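You operate a simulated robot arm through the tools that you are given. There is no shell and no other tool. Be economical: measure what you need, move in short steps, check, and stop when the job is done.

Carry out the task below with a simulated two-armed robot. There is one attempt and no reset: what you move stays moved.

JOB
Take the lid off the collared bottle marked "green" on the top of the lid stand and lay it down there.

It is judged by the outcome, as a careful person would: the job done as asked, and still so three seconds after it is handed in. It fails if anything else is knocked over, pushed out of place, dropped, spilled or broken. Lids that push on must go on centred and level and be pressed home; caps that screw on are set level and turned clockwise until they are tight.

ROBOT AND FRAMES
Two 7-joint arms with two-finger parallel grippers on one trunk, on a base that drives. Base frame: it is fixed to the floor where the robot stands at the start and does not move with it; the origin is under the middle of the robot, x ahead of it, y to its left, z up. Lengths are in mm, angles in degrees, forces in N, time in s.
The left shoulder is at the start at [30, 119, 885], the right one opposite. With the tool pointing down near the work surface each hand reaches from about 280 to 680 mm from the robot's upright axis, wherever it stands, measured 20 degrees to its own side. Payload 3.43 kg a hand.
The TCP of each hand is the grasp point between the finger pads, 30 mm short of the fingertips. In the tool frame z runs along the fingers and y along their closing line. The gripper opens to 94 mm. The fingers are 28 mm wide and 10 mm thick; the gripper's body (50 by 96 mm) begins 55 mm behind the TCP.
Orientation is told as [roll, pitch, yaw] about the base's x, y, z axes, in that order, counted from this pose: with the fingers straight down and closing along the base's y, the tool's x points along the base's -x, its y along +y and its z along -z.

CONTROLS
- The arms move only by the tool move_arm. It takes "left_commands", "right_commands" or both (then of equal length, played together; a hand with none holds still); each is a list of rows, each an object (a shift or turn left out is 0, a gripper value left out holds the last) with "dp": the shift along the base's x, y, z in mm, a list of three; "rot": the turn, a rotation vector about the base's x, y, z in degrees, a list of three; "grip": the opening, from 0 (shut) to 1 (fully open). In form: [{"dp": [dx, dy, dz], "rot": [wx, wy, wz], "grip": grip}, ...]. A call has 1 to 20 rows; each row shifts and turns the commanded pose from where the row before left it. Rows are played at 5 a second. More than 50 mm and 8.6 degrees between two rows, or a gripper value outside its range, and nothing of the call is played. A pose out of reach is approached as far as the arm can. The call stops where the force on the tool passes 40 N (or 10 N more than at its start, if that is more) or the arm is blocked; 0.2 s more then pass. Each finger travels about 72 mm/s and halts on what it meets, pressing with about 44 N; the grip force reading is that of the motor and also rises with nothing between the fingers. The clock runs only during rows and for 0.2 s after the last one: add rows that do not move to give the fingers time. The reply holds the time, the measured pose of the TCP, the force on the tool along the base axes, the opening and the grip force, in the units named above and with some noise, with the torque about the TCP (base axes, N m) and any sound that the robot's microphone picked up, and new pictures: "pictures" is both (left out), scene, wrist or none (wrist: the cameras of the hands that moved).
- Cameras (640 x 400 px; columns grow to the right, rows downward): "scene" is now at [46.3, -11.6, 1589]; the picture's right is [-0.14, -0.99, 0.00], its down [-0.76, 0.11, -0.64] and it looks along [0.64, -0.09, -0.77] (base axes); focal length 248 px, centre (320, 200). "left" rides on the left gripper at [76, -14, -102] in its tool frame; the picture's right is [0.18, 0.98, 0.00], its down [-0.75, 0.14, -0.64] and it looks along [-0.63, 0.12, 0.77] (tool axes); focal length 243 px, centre (320, 200). "right" rides on the right gripper at [76, 14, -103] in its tool frame; the picture's right is [-0.18, 0.98, 0.00], its down [-0.75, -0.14, -0.64] and it looks along [-0.63, -0.12, 0.77] (tool axes); focal length 243 px, centre (320, 200). There is no depth. A picture from a camera that has moved, and an enlarged one, comes with that camera's place and axes in the base frame and with its lens.
- lift_body(by): slides the trunk up (or, below 0, down) by that many mm; the arms and the scene camera ride with it, the base frame stays. It gives what a move gives, with no picture.
- base_move(legs): drives the robot by 1 to 6 legs, each [ahead, turn to the left] in mm and degrees, along the robot's own axes; the way and the turn of a leg run together, so that a leg with both is an arc; at most 1500 mm and 180 degrees a leg. The arms and the cameras ride along, it lands a little off, and it stops where it bumps. It gives what a move gives, and a new picture of the scene camera.
- head_to(pan, tilt): turns the head with the scene camera to pan (to the left, within 143 degrees either way) and tilt (down, from -29 to 69), counted from straight ahead of the robot. It gives what a move gives, and a new picture of the scene camera.
- zoom(camera, box): a new picture of the part [left, top, right, bottom] of that camera's present view, enlarged. No time passes.
- close_job(): hands the job in; it is judged then, once.

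Work in short steps. Places have to be worked out from the pictures, the camera data and where the tool is seen: move nearer, look again, correct. Check each grasp and each placing, and mend what went wrong. You have 120 turns and 260 pictures in all, those below and enlarged ones among them. Open the grippers and draw the arms clear of the work before you hand the job in, unless the task says otherwise; then end with one line.

The tools are called as name(argument=value, ...) on one line, values as JSON. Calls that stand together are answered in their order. move_arm: Moves the arms, as the interface text tells. Its arguments: {"type":"object","properties":{"left_commands":{"type":"array","items":{"type":"object","properties":{"dp":{"type":"array","items":{"type":"number"}},"rot":{"type":"array","items":{"type":"number"}},"grip":{"type":"number"}}}},"right_commands":{"type":"array","items":{"type":"object","properties":{"dp":{"type":"array","items":{"type":"number"}},"rot":{"type":"array","items":{"type":"number"}},"grip":{"type":"number"}}}},"pictures":{"type":"string","enum":["both","scene","wrist","none"]}},"required":[]} The other tools are called the same way: lift_body (by) slides the trunk up or down; base_move (legs) drives the base; head_to (pan, tilt) turns the head that bears the scene camera; zoom (camera, box) takes an enlarged picture of a part of a camera's view; close_job () hands the job in.

At the start:

```text
time_s: 0.0
left_eef_pos: [515.1, 51.5, 1060.3]
left_tcp_rot: [-0.1, -0.1, -0.1]
left_wrist_force: [-0.3, -0.1, -0.1]
left_torque: [-0.03, -0.02, -0.01]
left_finger_gap: 94.2
left_grasp_force: 0.0
right_eef_pos: [321.0, -284.8, 992.8]
right_tcp_rot: [0.0, 0.0, -0.1]
right_wrist_force: [-0.2, 0.4, -0.4]
right_torque: [-0.02, 0.0, -0.01]
right_finger_gap: 93.8
right_grasp_force: 0.0
trunk travel left (down, up): [-150.0, 260.0]
robot x, y, heading: [1.2, -3.0, -0.2]
head pan, tilt: [-8.1, 49.9]
```

scene: 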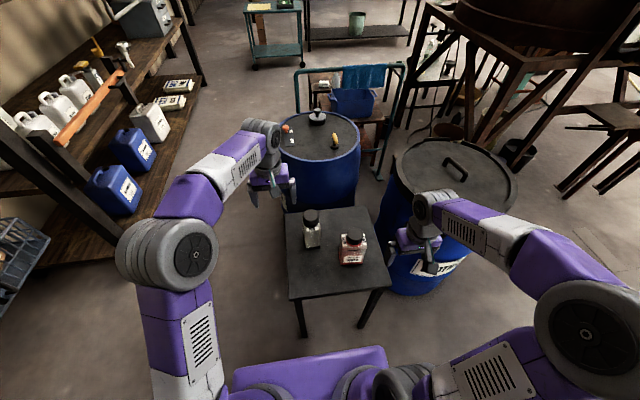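
right: 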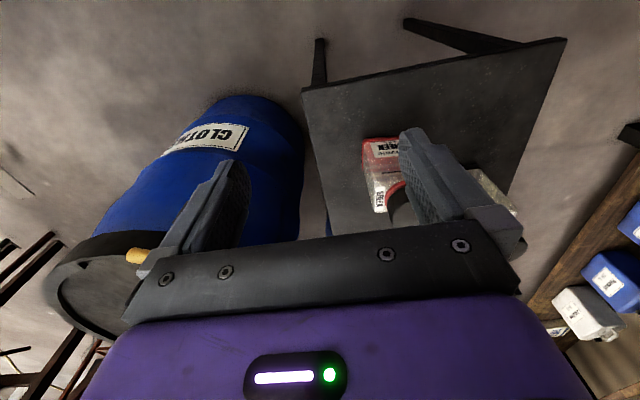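
left: 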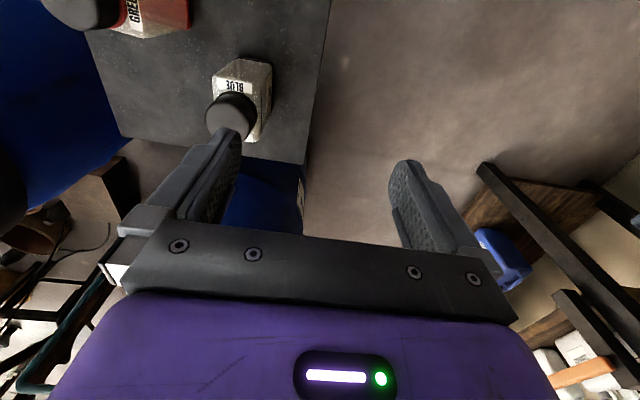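

I start by enlarging the scene view around the table and the barrels to identify the bottles and the lid stand.

zoom(camera="scene", box=[270, 190, 400, 280])

zoom(camera="scene", box=[260, 60, 420, 160])

zoom(camera="left", box=[60, 0, 300, 150])

```text
4.44 times, centred on (335, 235) of scene
camera zoom: at [46.3, -11.6, 1589.0], right [-0.14, -0.99, 0.0], down [-0.76, 0.11, -0.64], along [0.64, -0.09, -0.77], focal length 1102 px, centre (253, 44)
```

zoom: 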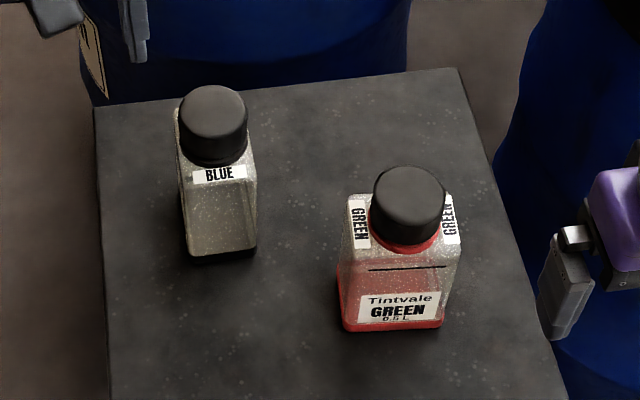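

```text
4.00 times, centred on (340, 110) of scene
camera zoom: at [46.3, -11.6, 1589.0], right [-0.14, -0.99, 0.0], down [-0.76, 0.11, -0.64], along [0.64, -0.09, -0.77], focal length 992 px, centre (240, 560)
```

zoom: 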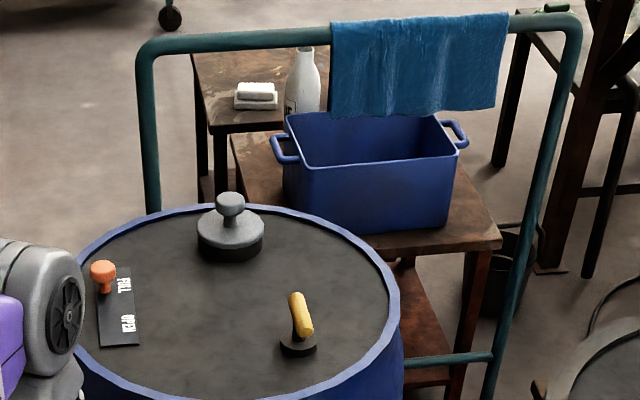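

```text
2.67 times, centred on (180, 75) of left
camera zoom: at [440.1, 38.4, 1164.2], right [-0.18, 0.98, 0.0], down [0.75, 0.14, 0.64], along [0.63, 0.12, -0.77], focal length 647 px, centre (693, 533)
```

zoom: 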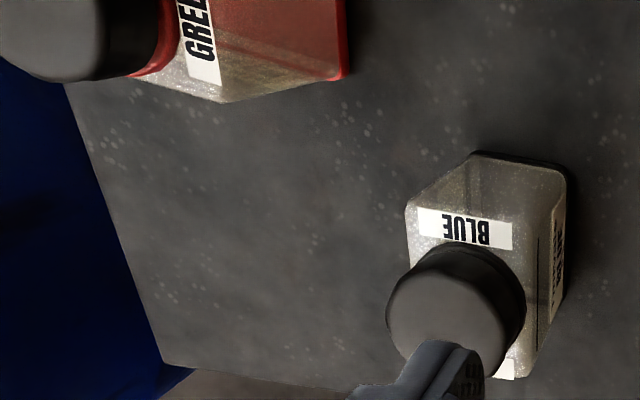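

The green bottle with a red collar is on the table; no obvious lid stand is visible yet. I look around with the head to find it.

head_to(pan=60, tilt=35)

head_to(pan=-60, tilt=35)

head_to(pan=0, tilt=20)

head_to(pan=0, tilt=65)

```text
time_s: 1.4
left_eef_pos: [514.9, 52.3, 1060.6]
left_tcp_rot: [-0.1, 0.0, -0.1]
left_wrist_force: [0.2, -0.4, 0.1]
left_torque: [0.0, 0.02, -0.05]
left_finger_gap: 93.8
left_grasp_force: 0.0
right_eef_pos: [321.4, -284.6, 992.2]
right_tcp_rot: [0.0, 0.1, 0.0]
right_wrist_force: [0.4, -0.4, -0.1]
right_torque: [-0.05, 0.0, -0.02]
right_finger_gap: 94.0
right_grasp_force: 0.0
trunk travel left (down, up): [-150.0, 260.0]
robot x, y, heading: [3.1, 1.0, -0.0]
head pan, tilt: [60.0, 35.0]
camera scene: at [14.1, 75.4, 1610.7], right [0.87, -0.5, 0.0], down [-0.29, -0.5, -0.82], along [0.41, 0.71, -0.57], focal length 248 px, centre (320, 200)
```

scene: 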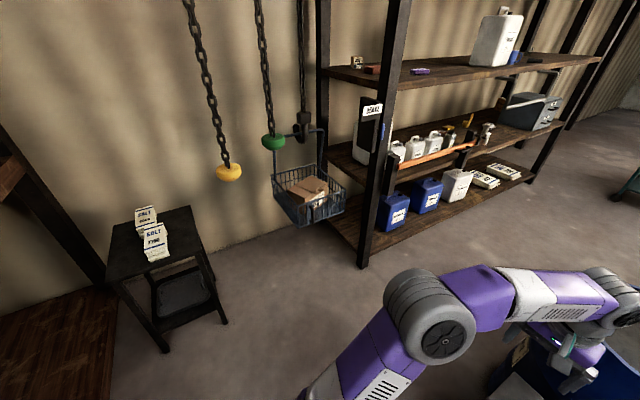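

```text
time_s: 3.4
left_eef_pos: [513.8, 52.9, 1061.0]
left_tcp_rot: [-0.1, 0.0, 0.1]
left_wrist_force: [0.0, 0.9, -0.1]
left_torque: [0.02, -0.01, 0.03]
left_finger_gap: 93.6
left_grasp_force: 0.2
right_eef_pos: [320.6, -285.7, 993.4]
right_tcp_rot: [0.0, 0.0, -0.1]
right_wrist_force: [-0.1, 0.6, 0.2]
right_torque: [0.0, 0.0, -0.02]
right_finger_gap: 94.0
right_grasp_force: 0.1
trunk travel left (down, up): [-150.0, 260.0]
robot x, y, heading: [2.0, 3.3, -0.1]
head pan, tilt: [-60.0, 35.0]
camera scene: at [14.1, -77.0, 1610.7], right [-0.87, -0.5, 0.0], down [-0.29, 0.5, -0.82], along [0.41, -0.71, -0.57], focal length 248 px, centre (320, 200)
```

scene: 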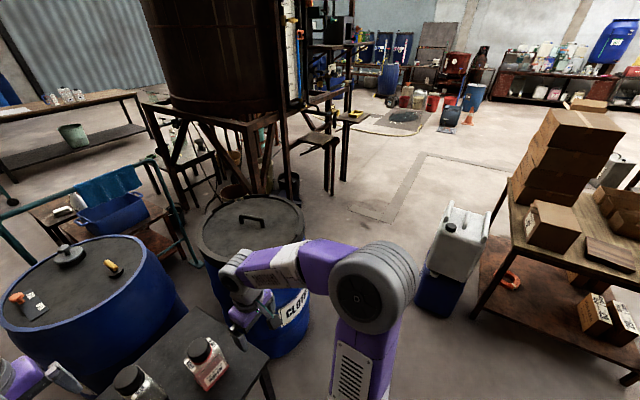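

```text
time_s: 4.7
left_eef_pos: [514.9, 52.1, 1061.2]
left_tcp_rot: [0.0, -0.1, 0.0]
left_wrist_force: [0.2, -0.1, -0.2]
left_torque: [0.01, -0.01, 0.01]
left_finger_gap: 94.0
left_grasp_force: 0.1
right_eef_pos: [320.5, -285.4, 992.4]
right_tcp_rot: [0.0, 0.0, 0.0]
right_wrist_force: [-0.3, 0.9, -0.3]
right_torque: [-0.02, 0.01, 0.0]
right_finger_gap: 93.9
right_grasp_force: 0.1
trunk travel left (down, up): [-150.0, 260.0]
robot x, y, heading: [-0.9, 0.9, 0.1]
head pan, tilt: [0.0, 20.0]
camera scene: at [63.1, -0.9, 1634.5], right [0.0, -1.0, 0.0], down [-0.34, 0.0, -0.94], along [0.94, 0.0, -0.34], focal length 248 px, centre (320, 200)
```

scene: 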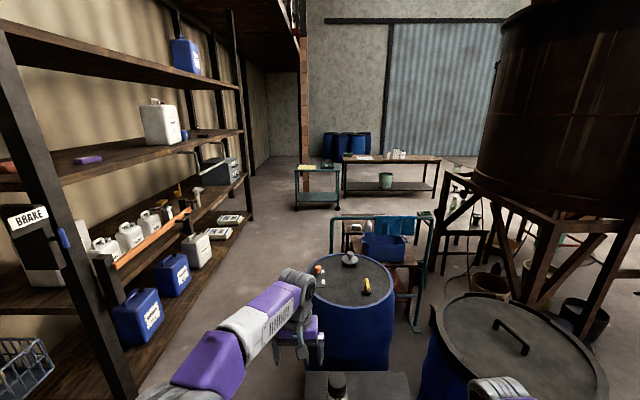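

```text
time_s: 5.8
left_eef_pos: [513.7, 51.7, 1061.7]
left_tcp_rot: [0.0, 0.0, 0.0]
left_wrist_force: [-0.4, 0.7, 0.1]
left_torque: [-0.02, 0.0, -0.02]
left_finger_gap: 93.6
left_grasp_force: 0.1
right_eef_pos: [321.2, -284.8, 993.3]
right_tcp_rot: [0.1, 0.0, 0.0]
right_wrist_force: [-0.1, 0.5, -0.4]
right_torque: [-0.02, 0.04, 0.0]
right_finger_gap: 93.9
right_grasp_force: 0.0
trunk travel left (down, up): [-150.0, 260.0]
robot x, y, heading: [0.8, -1.5, 0.1]
head pan, tilt: [0.0, 65.0]
camera scene: at [30.7, -0.8, 1570.9], right [0.0, -1.0, 0.0], down [-0.91, 0.0, -0.42], along [0.42, 0.0, -0.91], focal length 248 px, centre (320, 200)
```

scene: 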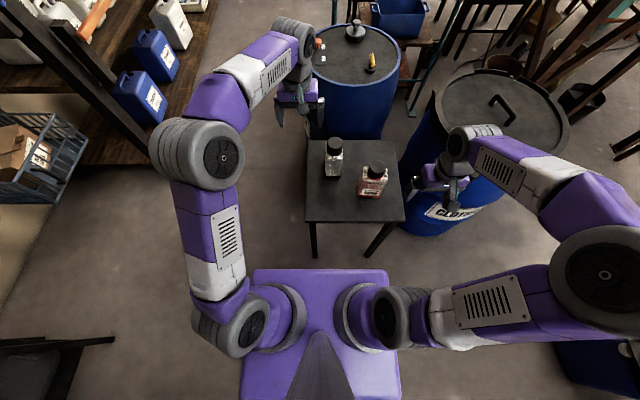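

No labelled stand yet; I check behind and zoom for labels so I don't miss one.

head_to(pan=130, tilt=30)

head_to(pan=-130, tilt=30)

head_to(pan=-8, tilt=55)

zoom(camera="scene", box=[260, 60, 420, 300])

```text
time_s: 7.9
left_eef_pos: [514.0, 51.8, 1061.4]
left_tcp_rot: [0.0, -0.1, 0.0]
left_wrist_force: [-0.1, 0.8, 1.3]
left_torque: [0.02, 0.04, 0.03]
left_finger_gap: 93.9
left_grasp_force: 0.1
right_eef_pos: [320.3, -285.2, 991.5]
right_tcp_rot: [0.0, 0.0, -0.1]
right_wrist_force: [0.0, -0.3, -0.3]
right_torque: [0.02, -0.01, 0.05]
right_finger_gap: 94.2
right_grasp_force: 0.1
trunk travel left (down, up): [-150.0, 260.0]
robot x, y, heading: [2.0, 0.6, 0.2]
head pan, tilt: [130.0, 30.0]
camera scene: at [-88.1, 68.5, 1618.5], right [0.77, 0.64, 0.0], down [0.32, -0.38, -0.87], along [-0.56, 0.66, -0.5], focal length 248 px, centre (320, 200)
```

scene: 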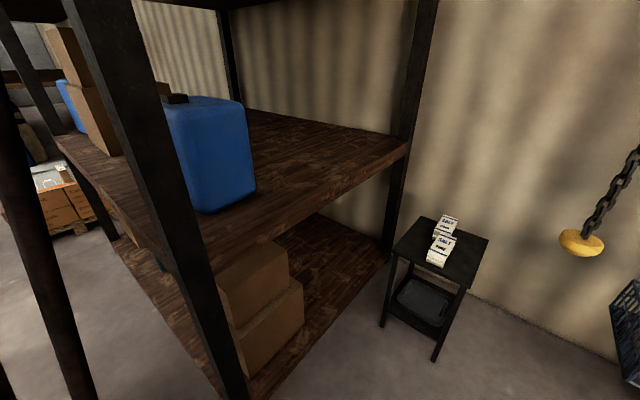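

```text
time_s: 11.6
left_eef_pos: [514.8, 53.0, 1060.5]
left_tcp_rot: [-0.1, -0.1, 0.0]
left_wrist_force: [-0.1, 0.1, -0.4]
left_torque: [0.0, 0.01, -0.03]
left_finger_gap: 94.0
left_grasp_force: 0.1
right_eef_pos: [320.4, -284.1, 992.4]
right_tcp_rot: [0.0, 0.0, 0.0]
right_wrist_force: [0.3, -0.5, -0.5]
right_torque: [0.01, -0.01, -0.02]
right_finger_gap: 93.9
right_grasp_force: 0.1
trunk travel left (down, up): [-150.0, 260.0]
robot x, y, heading: [-2.1, 0.8, -0.0]
head pan, tilt: [-130.0, 30.0]
camera scene: at [-88.1, -70.1, 1618.5], right [-0.77, 0.64, 0.0], down [0.32, 0.38, -0.87], along [-0.56, -0.66, -0.5], focal length 248 px, centre (320, 200)
```

scene: 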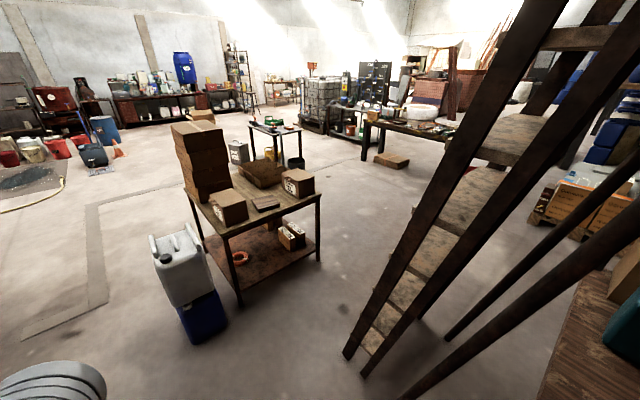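

```text
time_s: 13.6
left_eef_pos: [513.8, 52.4, 1060.9]
left_tcp_rot: [0.0, 0.0, 0.0]
left_wrist_force: [-0.1, -0.2, -0.7]
left_torque: [0.01, 0.01, 0.0]
left_finger_gap: 94.1
left_grasp_force: 0.0
right_eef_pos: [321.5, -285.2, 993.3]
right_tcp_rot: [0.0, 0.0, 0.0]
right_wrist_force: [-1.0, 0.3, -0.5]
right_torque: [0.02, -0.01, 0.03]
right_finger_gap: 93.9
right_grasp_force: 0.1
trunk travel left (down, up): [-150.0, 260.0]
robot x, y, heading: [1.7, 0.3, -0.4]
head pan, tilt: [-8.0, 55.0]
camera scene: at [41.4, -10.9, 1582.4], right [-0.14, -0.99, 0.0], down [-0.81, 0.11, -0.57], along [0.57, -0.08, -0.82], focal length 248 px, centre (320, 200)
```

scene: 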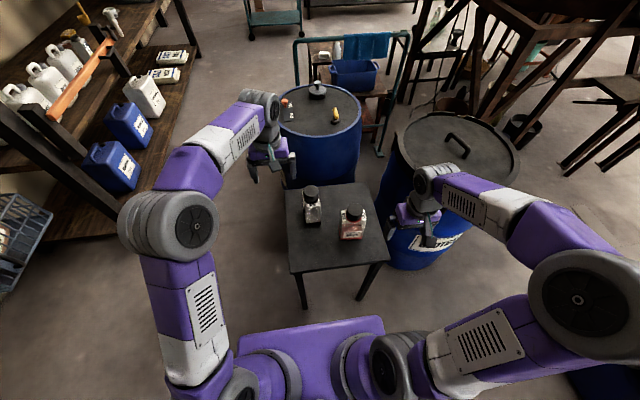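

```text
1.67 times, centred on (340, 180) of scene
camera zoom: at [41.4, -10.9, 1582.4], right [-0.14, -0.99, 0.0], down [-0.81, 0.11, -0.57], along [0.57, -0.08, -0.82], focal length 413 px, centre (287, 233)
```

zoom: 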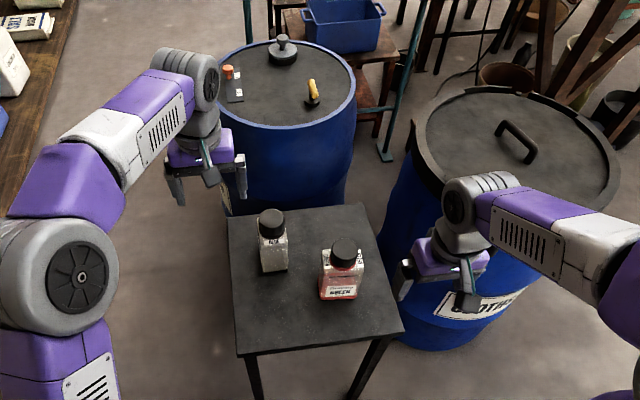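

A label on the front of the far drum is partly hidden behind the left hand. I zoom in on both drum labels.

zoom(camera="scene", box=[260, 140, 320, 200])

zoom(camera="right", box=[140, 90, 300, 190])

move_arm(left_commands=[{"dp": [-40, 20, 0]}, {"dp": [-40, 20, 0]}, {"dp": [-40, 20, 0]}, {"dp": [-40, 20, 0]}], pictures="both")

```text
6.67 times, centred on (290, 170) of scene
camera zoom: at [41.4, -10.9, 1582.4], right [-0.14, -0.99, 0.0], down [-0.81, 0.11, -0.57], along [0.57, -0.08, -0.82], focal length 1653 px, centre (520, 400)
```

zoom: 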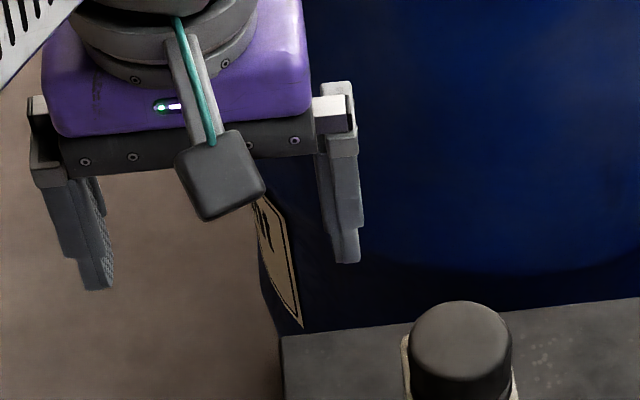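

```text
4.00 times, centred on (220, 140) of right
camera zoom: at [244.5, -271.3, 1095.0], right [0.18, 0.98, 0.0], down [0.75, -0.14, 0.64], along [0.63, -0.12, -0.77], focal length 970 px, centre (720, 440)
```

zoom: 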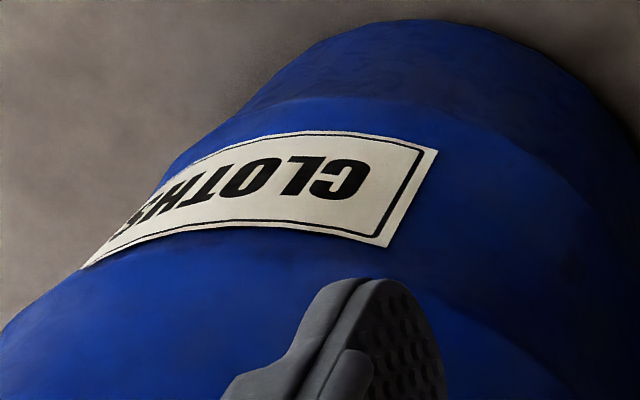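

```text
time_s: 14.6
left_eef_pos: [353.0, 132.9, 1062.1]
left_tcp_rot: [0.1, 0.0, -0.1]
left_wrist_force: [0.1, 0.3, -0.3]
left_torque: [0.0, -0.03, 0.0]
left_finger_gap: 94.1
left_grasp_force: 0.0
right_eef_pos: [321.3, -285.1, 992.1]
right_tcp_rot: [0.0, 0.0, 0.1]
right_wrist_force: [0.0, 0.0, -0.2]
right_torque: [0.0, -0.05, -0.02]
right_finger_gap: 94.2
right_grasp_force: 0.1
trunk travel left (down, up): [-150.0, 260.0]
robot x, y, heading: [-3.2, -1.2, -0.0]
head pan, tilt: [-8.0, 55.0]
camera scene: at [40.2, -10.3, 1582.5], right [-0.14, -0.99, 0.0], down [-0.81, 0.11, -0.57], along [0.57, -0.08, -0.82], focal length 248 px, centre (320, 200)
camera left: at [278.6, 119.2, 1164.3], right [-0.18, 0.98, 0.0], down [0.75, 0.14, 0.64], along [0.63, 0.12, -0.77], focal length 243 px, centre (320, 200)
```

scene: 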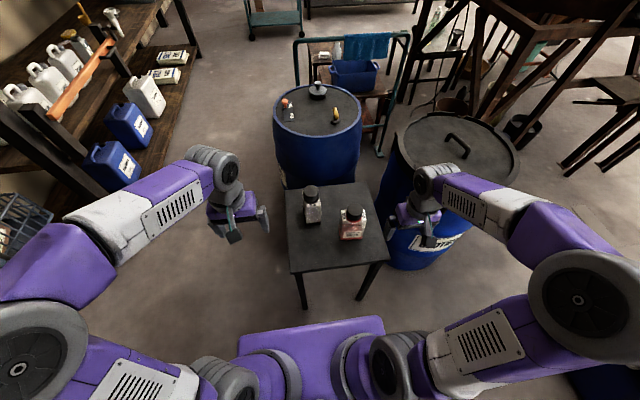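
left: 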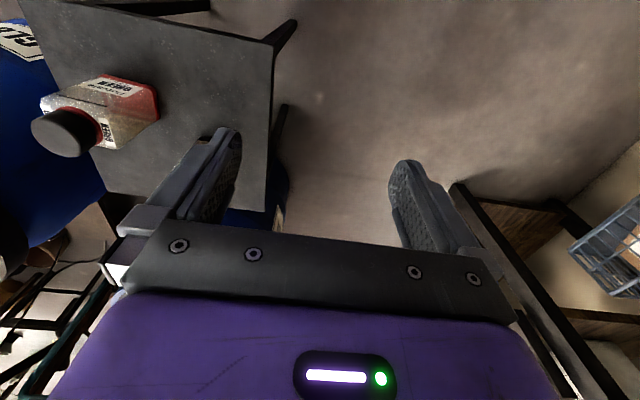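

The drum's label should now be less hidden; zoom on it and on the table edges.

zoom(camera="scene", box=[264, 150, 304, 200])

zoom(camera="scene", box=[260, 70, 380, 140])

zoom(camera="left", box=[230, 150, 310, 240])

zoom(camera="scene", box=[270, 170, 400, 320])

```text
8.00 times, centred on (284, 175) of scene
camera zoom: at [40.2, -10.3, 1582.5], right [-0.14, -0.99, 0.0], down [-0.81, 0.11, -0.57], along [0.57, -0.08, -0.82], focal length 1984 px, centre (608, 400)
```

zoom: 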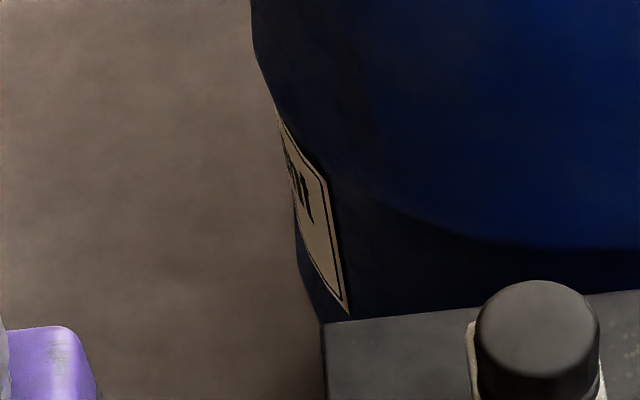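

```text
5.33 times, centred on (320, 105) of scene
camera zoom: at [40.2, -10.3, 1582.5], right [-0.14, -0.99, 0.0], down [-0.81, 0.11, -0.57], along [0.57, -0.08, -0.82], focal length 1322 px, centre (320, 707)
```

zoom: 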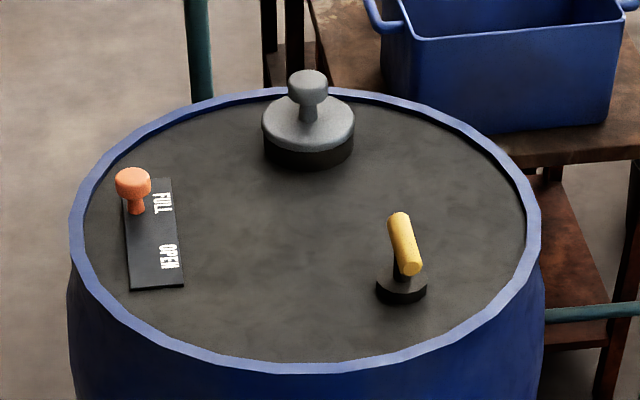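

```text
4.44 times, centred on (270, 195) of left
camera zoom: at [278.6, 119.2, 1164.3], right [-0.18, 0.98, 0.0], down [0.75, 0.14, 0.64], along [0.63, 0.12, -0.77], focal length 1078 px, centre (542, 222)
```

zoom: 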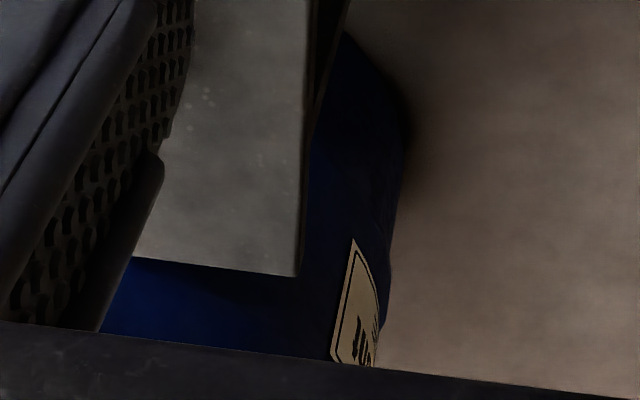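

```text
2.67 times, centred on (335, 245) of scene
camera zoom: at [40.2, -10.3, 1582.5], right [-0.14, -0.99, 0.0], down [-0.81, 0.11, -0.57], along [0.57, -0.08, -0.82], focal length 661 px, centre (280, 80)
```

zoom: 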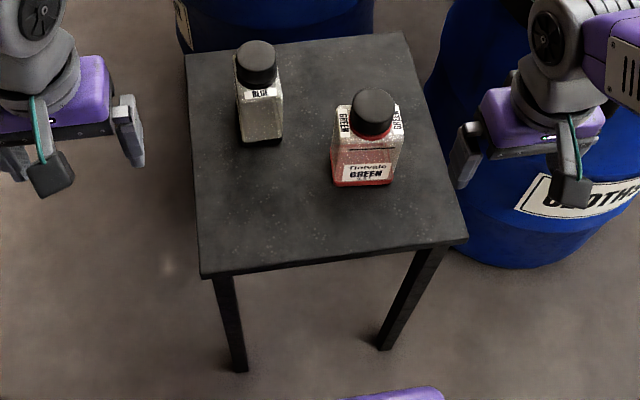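

I turn the left hand so its camera looks across at the left side of the drum to read the label.

move_arm(left_commands=[{"dp": [0, 40, 0], "rot": [0, 0, -8]}, {"dp": [0, 40, 0], "rot": [0, 0, -8]}, {"dp": [0, 40, 0], "rot": [0, 0, -8]}, {"dp": [20, 40, 0], "rot": [0, 0, -8]}, {"dp": [20, 40, 0], "rot": [0, 0, -8]}, {"dp": [20, 0, 0], "rot": [-5.1, -6.2, 0]}, {"dp": [20, 0, 0], "rot": [-5.1, -6.2, 0]}, {"dp": [20, 0, 0], "rot": [-5.1, -6.2, 0]}], pictures="wrist")

```text
time_s: 16.4
left_eef_pos: [453.7, 334.1, 1061.3]
left_tcp_rot: [0.3, -24.2, -40.1]
left_wrist_force: [-0.9, 0.3, 0.0]
left_torque: [0.02, 0.01, 0.01]
left_finger_gap: 93.9
left_grasp_force: 0.1
right_eef_pos: [321.1, -285.0, 993.1]
right_tcp_rot: [0.0, 0.0, 0.0]
right_wrist_force: [1.1, -0.5, 0.4]
right_torque: [0.0, -0.02, -0.03]
right_finger_gap: 93.9
right_grasp_force: 0.1
trunk travel left (down, up): [-150.0, 260.0]
robot x, y, heading: [2.4, -0.8, -0.2]
head pan, tilt: [-8.0, 55.0]
camera left: at [360.8, 393.7, 1124.3], right [0.5, 0.86, -0.07], down [0.41, -0.17, 0.9], along [0.76, -0.48, -0.44], focal length 243 px, centre (320, 200)
```

left: 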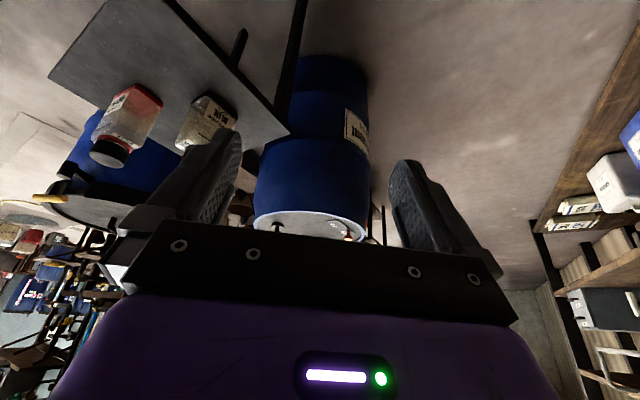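

zoom(camera="left", box=[320, 90, 400, 170])

zoom(camera="left", box=[40, 0, 300, 180])

```text
5.00 times, centred on (360, 130) of left
camera zoom: at [360.8, 393.7, 1124.3], right [0.5, 0.86, -0.07], down [0.41, -0.17, 0.9], along [0.76, -0.48, -0.44], focal length 1213 px, centre (120, 550)
```

zoom: 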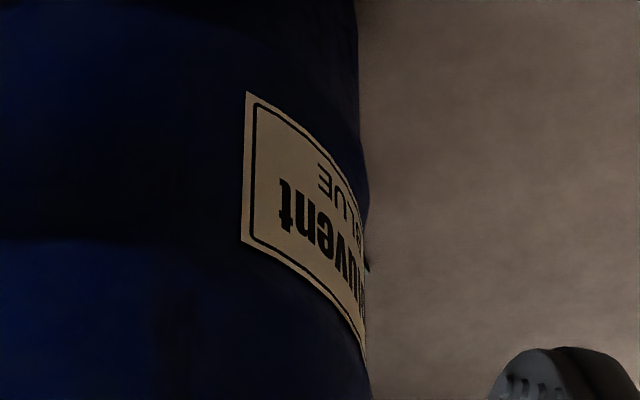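

```text
2.22 times, centred on (170, 90) of left
camera zoom: at [360.8, 393.7, 1124.3], right [0.5, 0.86, -0.07], down [0.41, -0.17, 0.9], along [0.76, -0.48, -0.44], focal length 539 px, centre (653, 444)
```

zoom: 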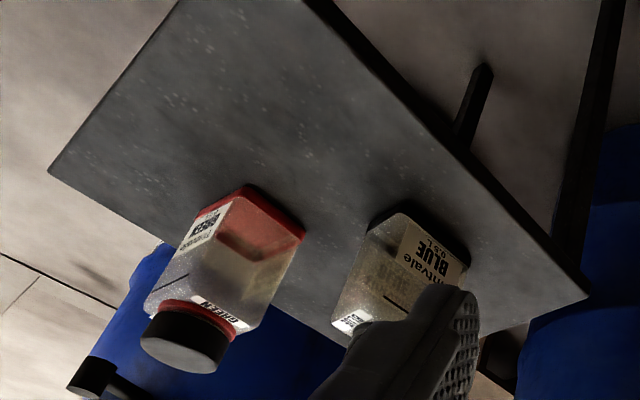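

The drum is a blue solvent drum, so the square table is the lid stand and the bottle stands on it; triangulated green cap top ≈ (485, -198, 856). My plan is for the right hand to hold the body from the front, tilted, and the left hand to take the cap from above. First I bring the right hand in front, pitched 45°, to look closely.

move_arm(right_commands=[{"dp": [-5, 12, -20], "rot": [0, -7.5, 0]}, {"dp": [-5, 12, -20], "rot": [0, -7.5, 0]}, {"dp": [-5, 12, -20], "rot": [0, -7.5, 0]}, {"dp": [-5, 12, -20], "rot": [0, -7.5, 0]}, {"dp": [-5, 12, -20], "rot": [0, -7.5, 0]}, {"dp": [-5, 12, -20], "rot": [0, -7.5, 0]}], left_commands=[{"rot": [5.1, 6.2, 0]}, {"rot": [5.1, 6.2, 0]}, {"rot": [5.1, 6.2, 0]}, {"rot": [0, 0, 8]}, {"rot": [0, 0, 8]}, {"rot": [0, 0, 8]}])

```text
time_s: 17.8
left_eef_pos: [456.1, 333.0, 1061.2]
left_tcp_rot: [0.0, 0.0, -16.0]
left_wrist_force: [0.1, 1.1, 0.7]
left_torque: [0.01, 0.01, -0.01]
left_finger_gap: 94.1
left_grasp_force: 0.0
right_eef_pos: [370.3, -270.5, 923.4]
right_tcp_rot: [-3.4, -34.6, 0.1]
right_wrist_force: [0.1, 0.1, 0.7]
right_torque: [-0.01, 0.02, 0.01]
right_finger_gap: 94.2
right_grasp_force: 0.2
right hand out of reach, approached as far as the arm can: row 3, 4, 5, 6
trunk travel left (down, up): [-150.0, 260.0]
robot x, y, heading: [-1.2, -2.0, 0.1]
head pan, tilt: [-8.0, 55.0]
camera scene: at [41.9, -11.0, 1582.4], right [-0.14, -0.99, 0.0], down [-0.81, 0.11, -0.57], along [0.57, -0.08, -0.82], focal length 248 px, centre (320, 200)
camera right: at [249.8, -251.0, 963.2], right [0.18, 0.98, 0.06], down [0.25, -0.1, 0.96], along [0.95, -0.16, -0.27], focal length 243 px, centre (320, 200)
camera left: at [379.4, 339.6, 1164.2], right [0.09, 1.0, 0.0], down [0.76, -0.07, 0.64], along [0.64, -0.06, -0.77], focal length 243 px, centre (320, 200)
```

scene: 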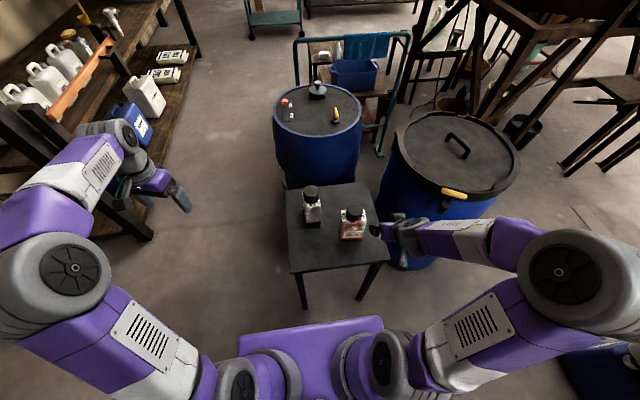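
right: 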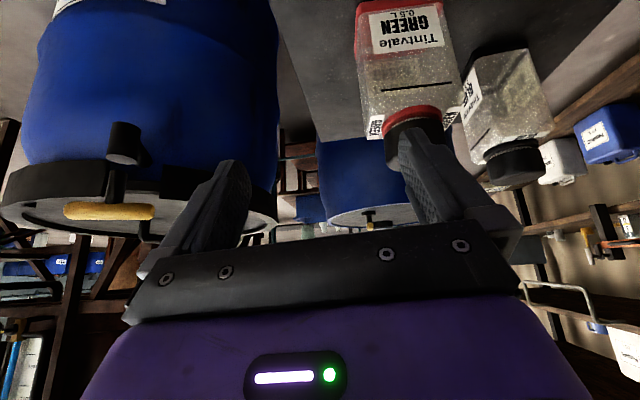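
left: 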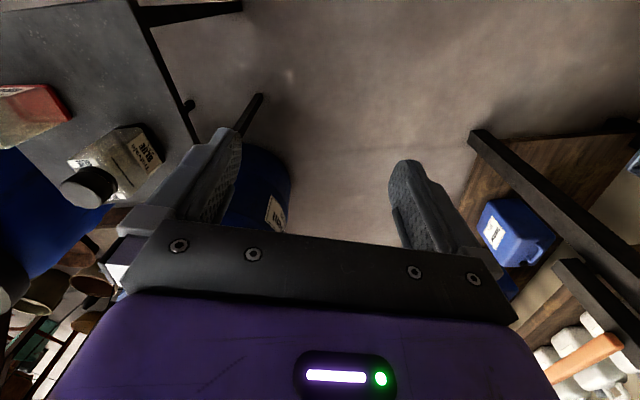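

The right hand couldn't reach the full tilt that close in, but gives a good view. I enlarge the green bottle.

zoom(camera="right", box=[340, 0, 560, 190])

zoom(camera="scene", box=[325, 195, 385, 245])

```text
2.11 times, centred on (450, 95) of right
camera zoom: at [249.8, -251.0, 963.2], right [0.18, 0.98, 0.06], down [0.25, -0.1, 0.96], along [0.95, -0.16, -0.27], focal length 511 px, centre (46, 421)
```

zoom: 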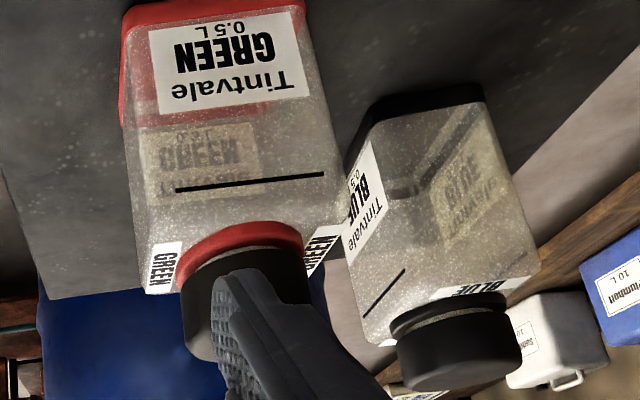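

```text
8.00 times, centred on (355, 220) of scene
camera zoom: at [41.9, -11.0, 1582.4], right [-0.14, -0.99, 0.0], down [-0.81, 0.11, -0.57], along [0.57, -0.08, -0.82], focal length 1984 px, centre (40, 40)
```

zoom: 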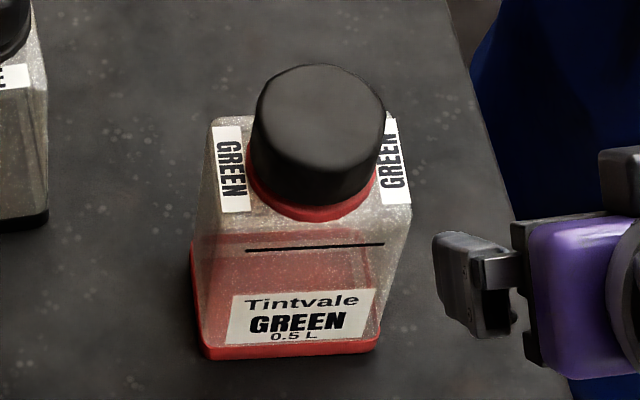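

The body is about 86 mm wide (y) but only ~62 mm deep (x), so the right hand should hold it front-to-back, coming from its right side. I level the right hand again, move it right and clear, and start the yaw.

move_arm(right_commands=[{"dp": [20, -14, 12], "rot": [0, 7, 0]}, {"dp": [20, -14, 12], "rot": [0, 7, 0]}, {"dp": [20, -14, 12], "rot": [0, 7, 0]}, {"dp": [20, -14, 12], "rot": [0, 7, 0]}, {"dp": [10, -14, 12], "rot": [0, 7, 0]}, {"rot": [0, 0, 8.3]}, {"rot": [0, 0, 8.3]}, {"rot": [0, 0, 8.3]}, {"rot": [0, 0, 8.3]}, {"rot": [0, 0, 8.3]}])

```text
time_s: 20.0
left_eef_pos: [454.5, 333.0, 1061.2]
left_tcp_rot: [0.0, 0.0, -16.1]
left_wrist_force: [-1.0, -0.5, 0.5]
left_torque: [0.01, -0.02, -0.01]
left_finger_gap: 94.0
left_grasp_force: 0.0
right_eef_pos: [454.8, -339.4, 981.4]
right_tcp_rot: [-3.4, 0.4, 41.8]
right_wrist_force: [0.5, -0.5, 0.4]
right_torque: [0.02, 0.0, -0.04]
right_finger_gap: 93.9
right_grasp_force: 0.1
right hand out of reach, approached as far as the arm can: row 1
trunk travel left (down, up): [-150.0, 260.0]
robot x, y, heading: [-1.4, 0.9, -0.2]
head pan, tilt: [-8.0, 55.0]
camera scene: at [41.3, -10.9, 1582.4], right [-0.14, -0.99, 0.0], down [-0.81, 0.11, -0.57], along [0.57, -0.08, -0.82], focal length 248 px, centre (320, 200)
camera right: at [385.5, -375.5, 1082.4], right [-0.52, 0.85, -0.06], down [0.63, 0.43, 0.64], along [0.58, 0.3, -0.76], focal length 243 px, centre (320, 200)
```

scene: 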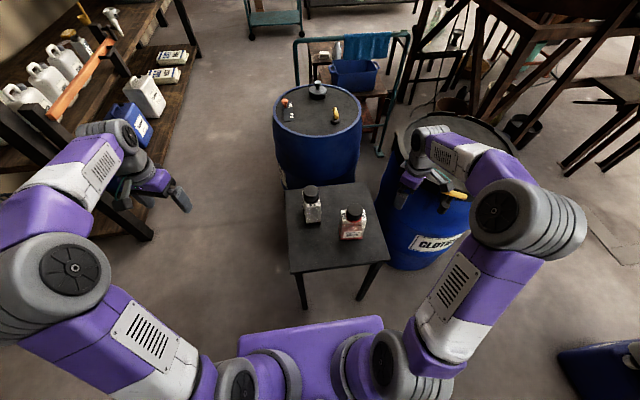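
right: 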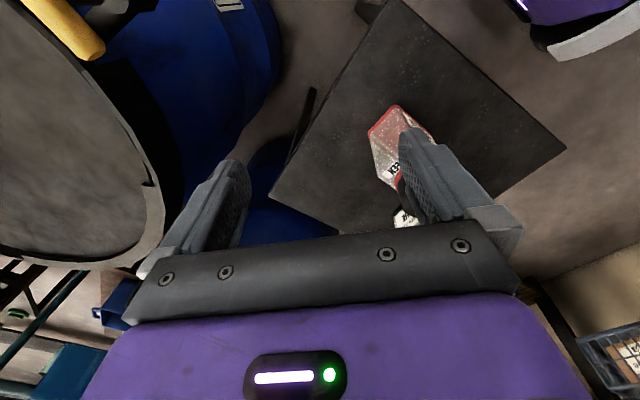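

Yaw is going well. I finish the yaw, remove the small residual tilt, and pitch the fingers 45° toward +y while still high.

move_arm(right_commands=[{"rot": [0, 0, 8.3]}, {"rot": [0, 0, 8.3]}, {"rot": [0, 0, 8.3]}, {"rot": [0, 0, 8.3]}, {"rot": [0, 0, 8.0]}, {"rot": [0.4, 3.4, 0]}, {"rot": [7.4, -0.9, 0]}, {"rot": [7.4, -0.9, 0]}, {"rot": [7.4, -0.9, 0]}, {"rot": [7.4, -0.9, 0]}, {"rot": [7.4, -0.9, 0]}, {"rot": [7.4, -0.9, 0]}])

```text
time_s: 22.6
left_eef_pos: [454.8, 332.9, 1061.3]
left_tcp_rot: [0.0, 0.0, -16.1]
left_wrist_force: [0.0, 0.1, -0.1]
left_torque: [0.02, -0.02, -0.02]
left_finger_gap: 93.8
left_grasp_force: 0.0
right_eef_pos: [456.1, -340.5, 980.7]
right_tcp_rot: [0.2, -44.7, 82.7]
right_wrist_force: [0.1, 0.2, -0.1]
right_torque: [0.05, -0.03, -0.02]
right_finger_gap: 93.7
right_grasp_force: 0.1
trunk travel left (down, up): [-150.0, 260.0]
robot x, y, heading: [-0.8, 1.8, 0.1]
head pan, tilt: [-8.0, 55.0]
camera scene: at [41.5, -11.4, 1582.4], right [-0.14, -0.99, 0.0], down [-0.81, 0.11, -0.57], along [0.57, -0.08, -0.82], focal length 248 px, centre (320, 200)
camera right: at [426.0, -463.7, 1000.3], right [-0.96, 0.25, 0.13], down [0.15, 0.07, 0.99], along [0.24, 0.97, -0.1], focal length 243 px, centre (320, 200)
```

scene: 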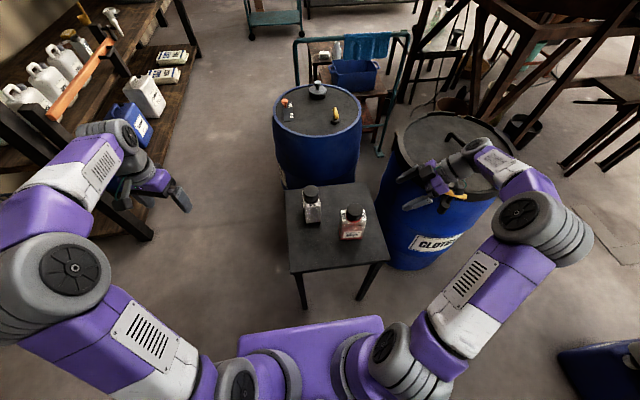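
right: 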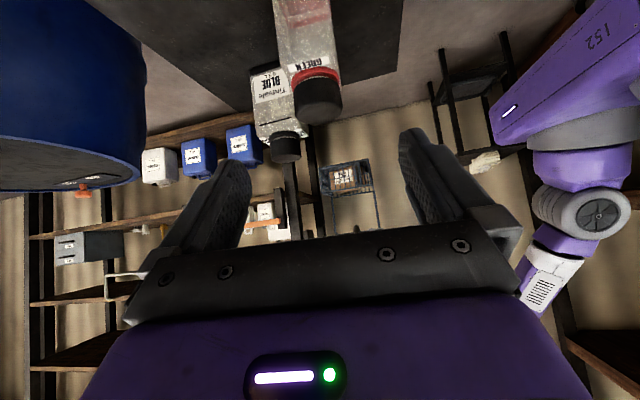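

Reach is fine. Cap check from this view: x≈478–485. I move to the start of the diagonal approach line at about (480, -325, 876) and look.

move_arm(right_commands=[{"dp": [8, 5, -35]}, {"dp": [8, 5, -35]}, {"dp": [8, 5, -35]}, {}])

zoom(camera="right", box=[200, 0, 440, 220])

```text
time_s: 23.6
left_eef_pos: [453.3, 332.7, 1062.1]
left_tcp_rot: [0.0, -0.1, -16.0]
left_wrist_force: [-0.6, -0.5, 0.0]
left_torque: [-0.02, 0.0, -0.01]
left_finger_gap: 93.9
left_grasp_force: 0.1
right_eef_pos: [480.5, -325.3, 876.7]
right_tcp_rot: [0.2, -44.4, 82.7]
right_wrist_force: [-0.1, 0.5, -0.1]
right_torque: [-0.02, 0.01, 0.0]
right_finger_gap: 94.0
right_grasp_force: 0.1
trunk travel left (down, up): [-150.0, 260.0]
robot x, y, heading: [2.5, 1.6, 0.1]
head pan, tilt: [-8.0, 55.0]
camera scene: at [41.0, -10.6, 1582.5], right [-0.14, -0.99, 0.0], down [-0.81, 0.11, -0.57], along [0.57, -0.08, -0.82], focal length 248 px, centre (320, 200)
camera right: at [449.7, -449.3, 895.9], right [-0.96, 0.25, 0.13], down [0.15, 0.07, 0.99], along [0.24, 0.97, -0.11], focal length 243 px, centre (320, 200)
```

scene: 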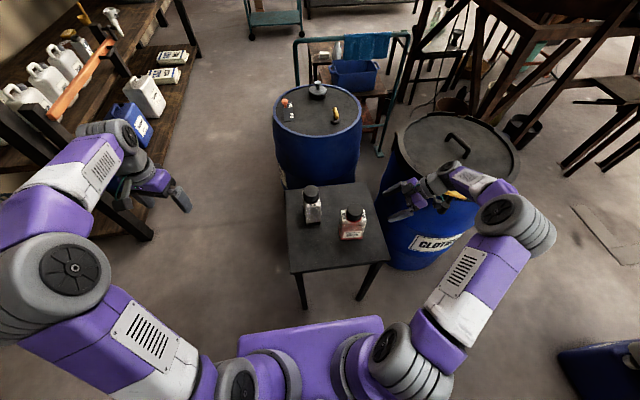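
right: 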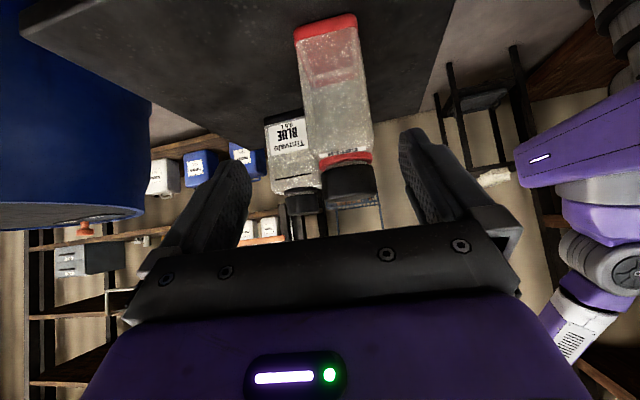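

```text
1.82 times, centred on (320, 110) of right
camera zoom: at [449.7, -449.3, 895.9], right [-0.96, 0.25, 0.13], down [0.15, 0.07, 0.99], along [0.24, 0.97, -0.11], focal length 441 px, centre (320, 364)
```

zoom: 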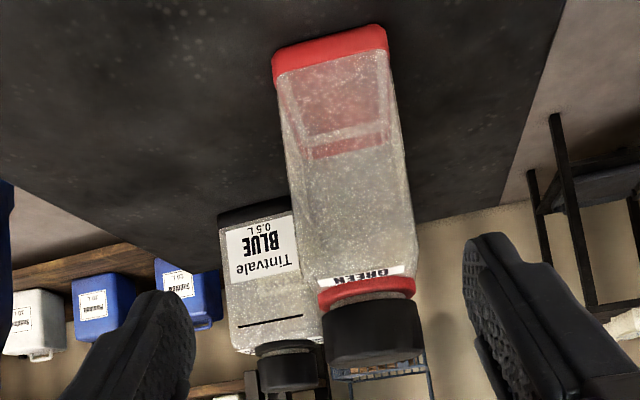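

Bottle right face is centred at x≈476, body z 710–827, about 58 mm deep. The fingers straddle it, so I slide along the finger axis to TCP ≈ (478, -230, 776).

move_arm(right_commands=[{"dp": [0, 24, -25]}, {"dp": [-1, 24, -25]}, {"dp": [-1, 24, -25]}, {"dp": [-1, 23, -25]}, {}])

zoom(camera="scene", box=[315, 180, 415, 250])

```text
time_s: 24.8
left_eef_pos: [455.1, 333.7, 1061.4]
left_tcp_rot: [-0.1, 0.0, -16.0]
left_wrist_force: [0.9, 0.8, 0.2]
left_torque: [-0.01, 0.0, -0.03]
left_finger_gap: 94.1
left_grasp_force: 0.0
right_eef_pos: [477.7, -229.1, 776.7]
right_tcp_rot: [0.2, -44.3, 82.7]
right_wrist_force: [0.4, -0.1, -0.8]
right_torque: [0.01, -0.03, 0.02]
right_finger_gap: 93.9
right_grasp_force: 0.1
trunk travel left (down, up): [-150.0, 260.0]
robot x, y, heading: [-0.8, 0.1, 0.0]
head pan, tilt: [-8.0, 55.0]
camera scene: at [41.2, -10.8, 1582.5], right [-0.14, -0.99, 0.0], down [-0.81, 0.11, -0.57], along [0.57, -0.08, -0.82], focal length 248 px, centre (320, 200)
camera right: at [446.6, -353.9, 796.0], right [-0.96, 0.25, 0.13], down [0.15, 0.07, 0.99], along [0.24, 0.97, -0.11], focal length 243 px, centre (320, 200)
```

scene: 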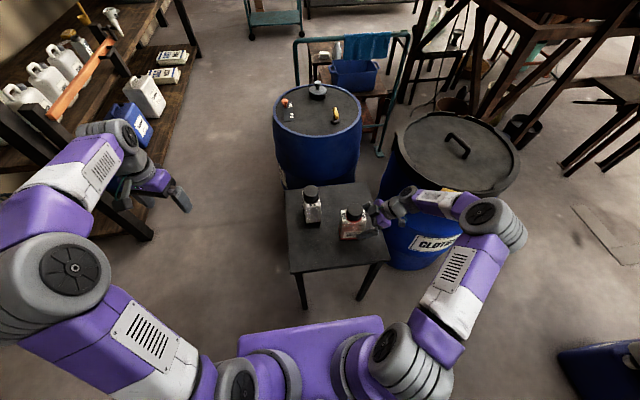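
right: 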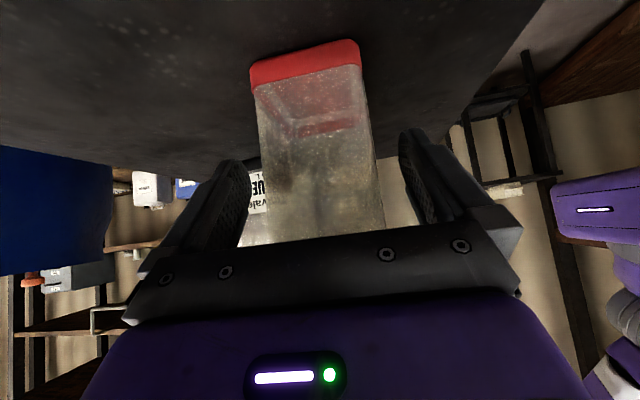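

```text
5.71 times, centred on (365, 215) of scene
camera zoom: at [41.2, -10.8, 1582.5], right [-0.14, -0.99, 0.0], down [-0.81, 0.11, -0.57], along [0.57, -0.08, -0.82], focal length 1417 px, centre (63, 114)
```

zoom: 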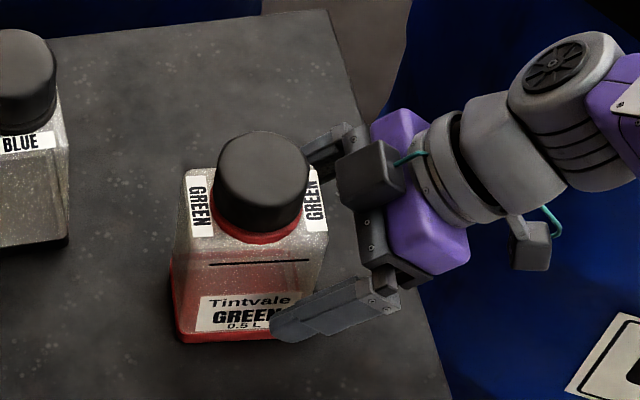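

The fingers straddle the body well. A block on top of the gripper is near the cap, so I lower by 18 mm for more room above, then close gently on the body.

move_arm(right_commands=[{"dp": [0, 0, -9]}, {"dp": [0, 0, -9]}, {}, {"grip": 0.75}, {"grip": 0.7}, {"grip": 0.66}, {"grip": 0.62}, {"grip": 0.6}, {}])

```text
time_s: 26.8
left_eef_pos: [452.9, 332.4, 1061.6]
left_tcp_rot: [0.1, 0.0, -15.9]
left_wrist_force: [-0.3, 0.3, 0.0]
left_torque: [0.01, -0.02, -0.02]
left_finger_gap: 94.1
left_grasp_force: 0.1
right_eef_pos: [476.9, -231.1, 758.3]
right_tcp_rot: [0.2, -44.4, 82.8]
right_wrist_force: [-1.7, -0.9, 0.5]
right_torque: [0.02, 0.07, 0.05]
right_finger_gap: 65.8
right_grasp_force: 44.0
trunk travel left (down, up): [-150.0, 260.0]
robot x, y, heading: [-1.0, -1.9, -0.3]
head pan, tilt: [-8.0, 55.0]
camera scene: at [41.3, -10.8, 1582.4], right [-0.14, -0.99, 0.0], down [-0.81, 0.11, -0.57], along [0.57, -0.08, -0.82], focal length 248 px, centre (320, 200)
camera right: at [446.4, -353.8, 778.2], right [-0.96, 0.25, 0.13], down [0.15, 0.07, 0.99], along [0.24, 0.97, -0.11], focal length 243 px, centre (320, 200)
```

scene: 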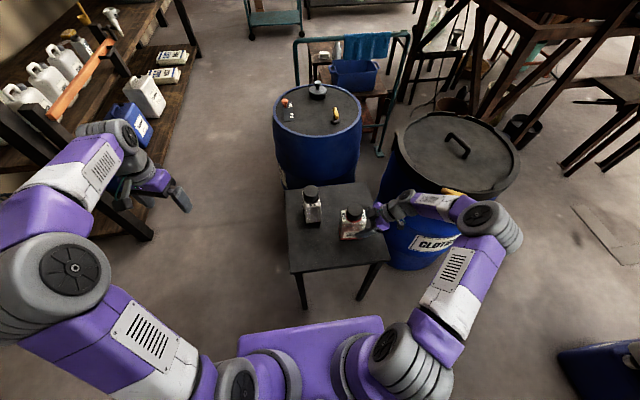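
right: 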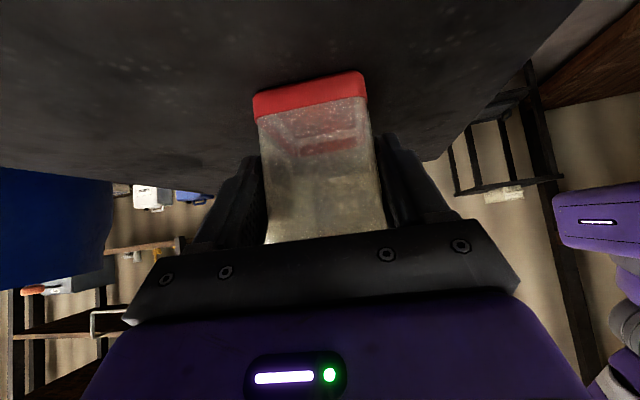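

The body is held (gap 65.8 mm, solid). Now I bring the left hand over the cap at a safe height, yawing to -90° so its fingers close along x.

move_arm(left_commands=[{"dp": [2.2, -44, 0], "rot": [0, 0, -6.2]}, {"dp": [2.2, -44, 0], "rot": [0, 0, -6.2]}, {"dp": [2.2, -44, 0], "rot": [0, 0, -6.2]}, {"dp": [2.2, -44, 0], "rot": [0, 0, -6.2]}, {"dp": [2.2, -44, 0], "rot": [0, 0, -6.2]}, {"dp": [2.2, -44, 0], "rot": [0, 0, -6.2]}, {"dp": [2.2, -44, 0], "rot": [0, 0, -6.2]}, {"dp": [2.2, -44, 0], "rot": [0, 0, -6.2]}, {"dp": [2.2, -44, 0], "rot": [0, 0, -6.2]}, {"dp": [2.2, -44, 0], "rot": [0, 0, -6.2]}, {"dp": [2.2, -44, 0], "rot": [0, 0, -6.2]}, {"dp": [2.2, -44, 0], "rot": [0, 0, -6.2]}])

```text
time_s: 29.4
left_eef_pos: [476.2, -192.9, 1061.3]
left_tcp_rot: [0.0, 0.0, -90.6]
left_wrist_force: [0.4, 0.7, 0.0]
left_torque: [-0.02, -0.01, -0.01]
left_finger_gap: 93.8
left_grasp_force: 0.1
left hand out of reach, approached as far as the arm can: row 12
right_eef_pos: [476.2, -231.1, 758.5]
right_tcp_rot: [0.1, -44.3, 82.7]
right_wrist_force: [-0.7, -1.4, 2.2]
right_torque: [0.14, 0.05, 0.01]
right_finger_gap: 65.4
right_grasp_force: 44.2
trunk travel left (down, up): [-150.0, 260.0]
robot x, y, heading: [1.5, 2.2, 0.0]
head pan, tilt: [-8.0, 55.0]
camera scene: at [40.7, -11.2, 1582.5], right [-0.14, -0.99, 0.0], down [-0.81, 0.11, -0.57], along [0.57, -0.08, -0.82], focal length 248 px, centre (320, 200)
camera left: at [464.2, -116.0, 1164.2], right [0.98, 0.17, 0.0], down [0.13, -0.76, 0.64], along [0.11, -0.63, -0.77], focal length 243 px, centre (320, 200)
```

scene: 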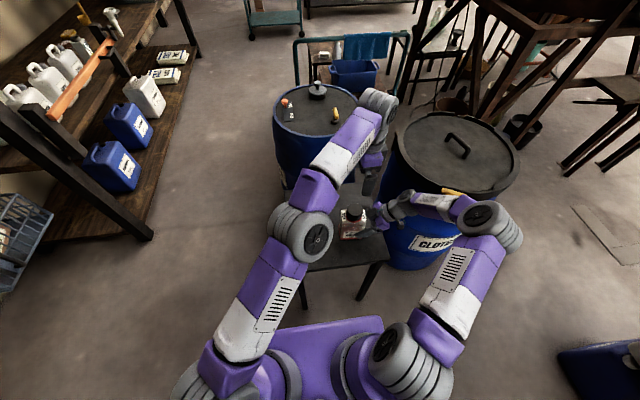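
left: 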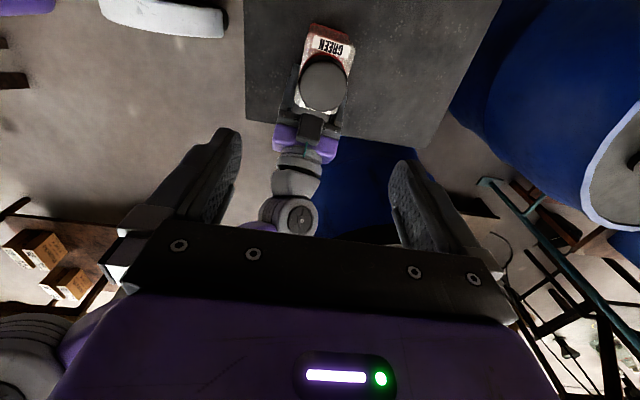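

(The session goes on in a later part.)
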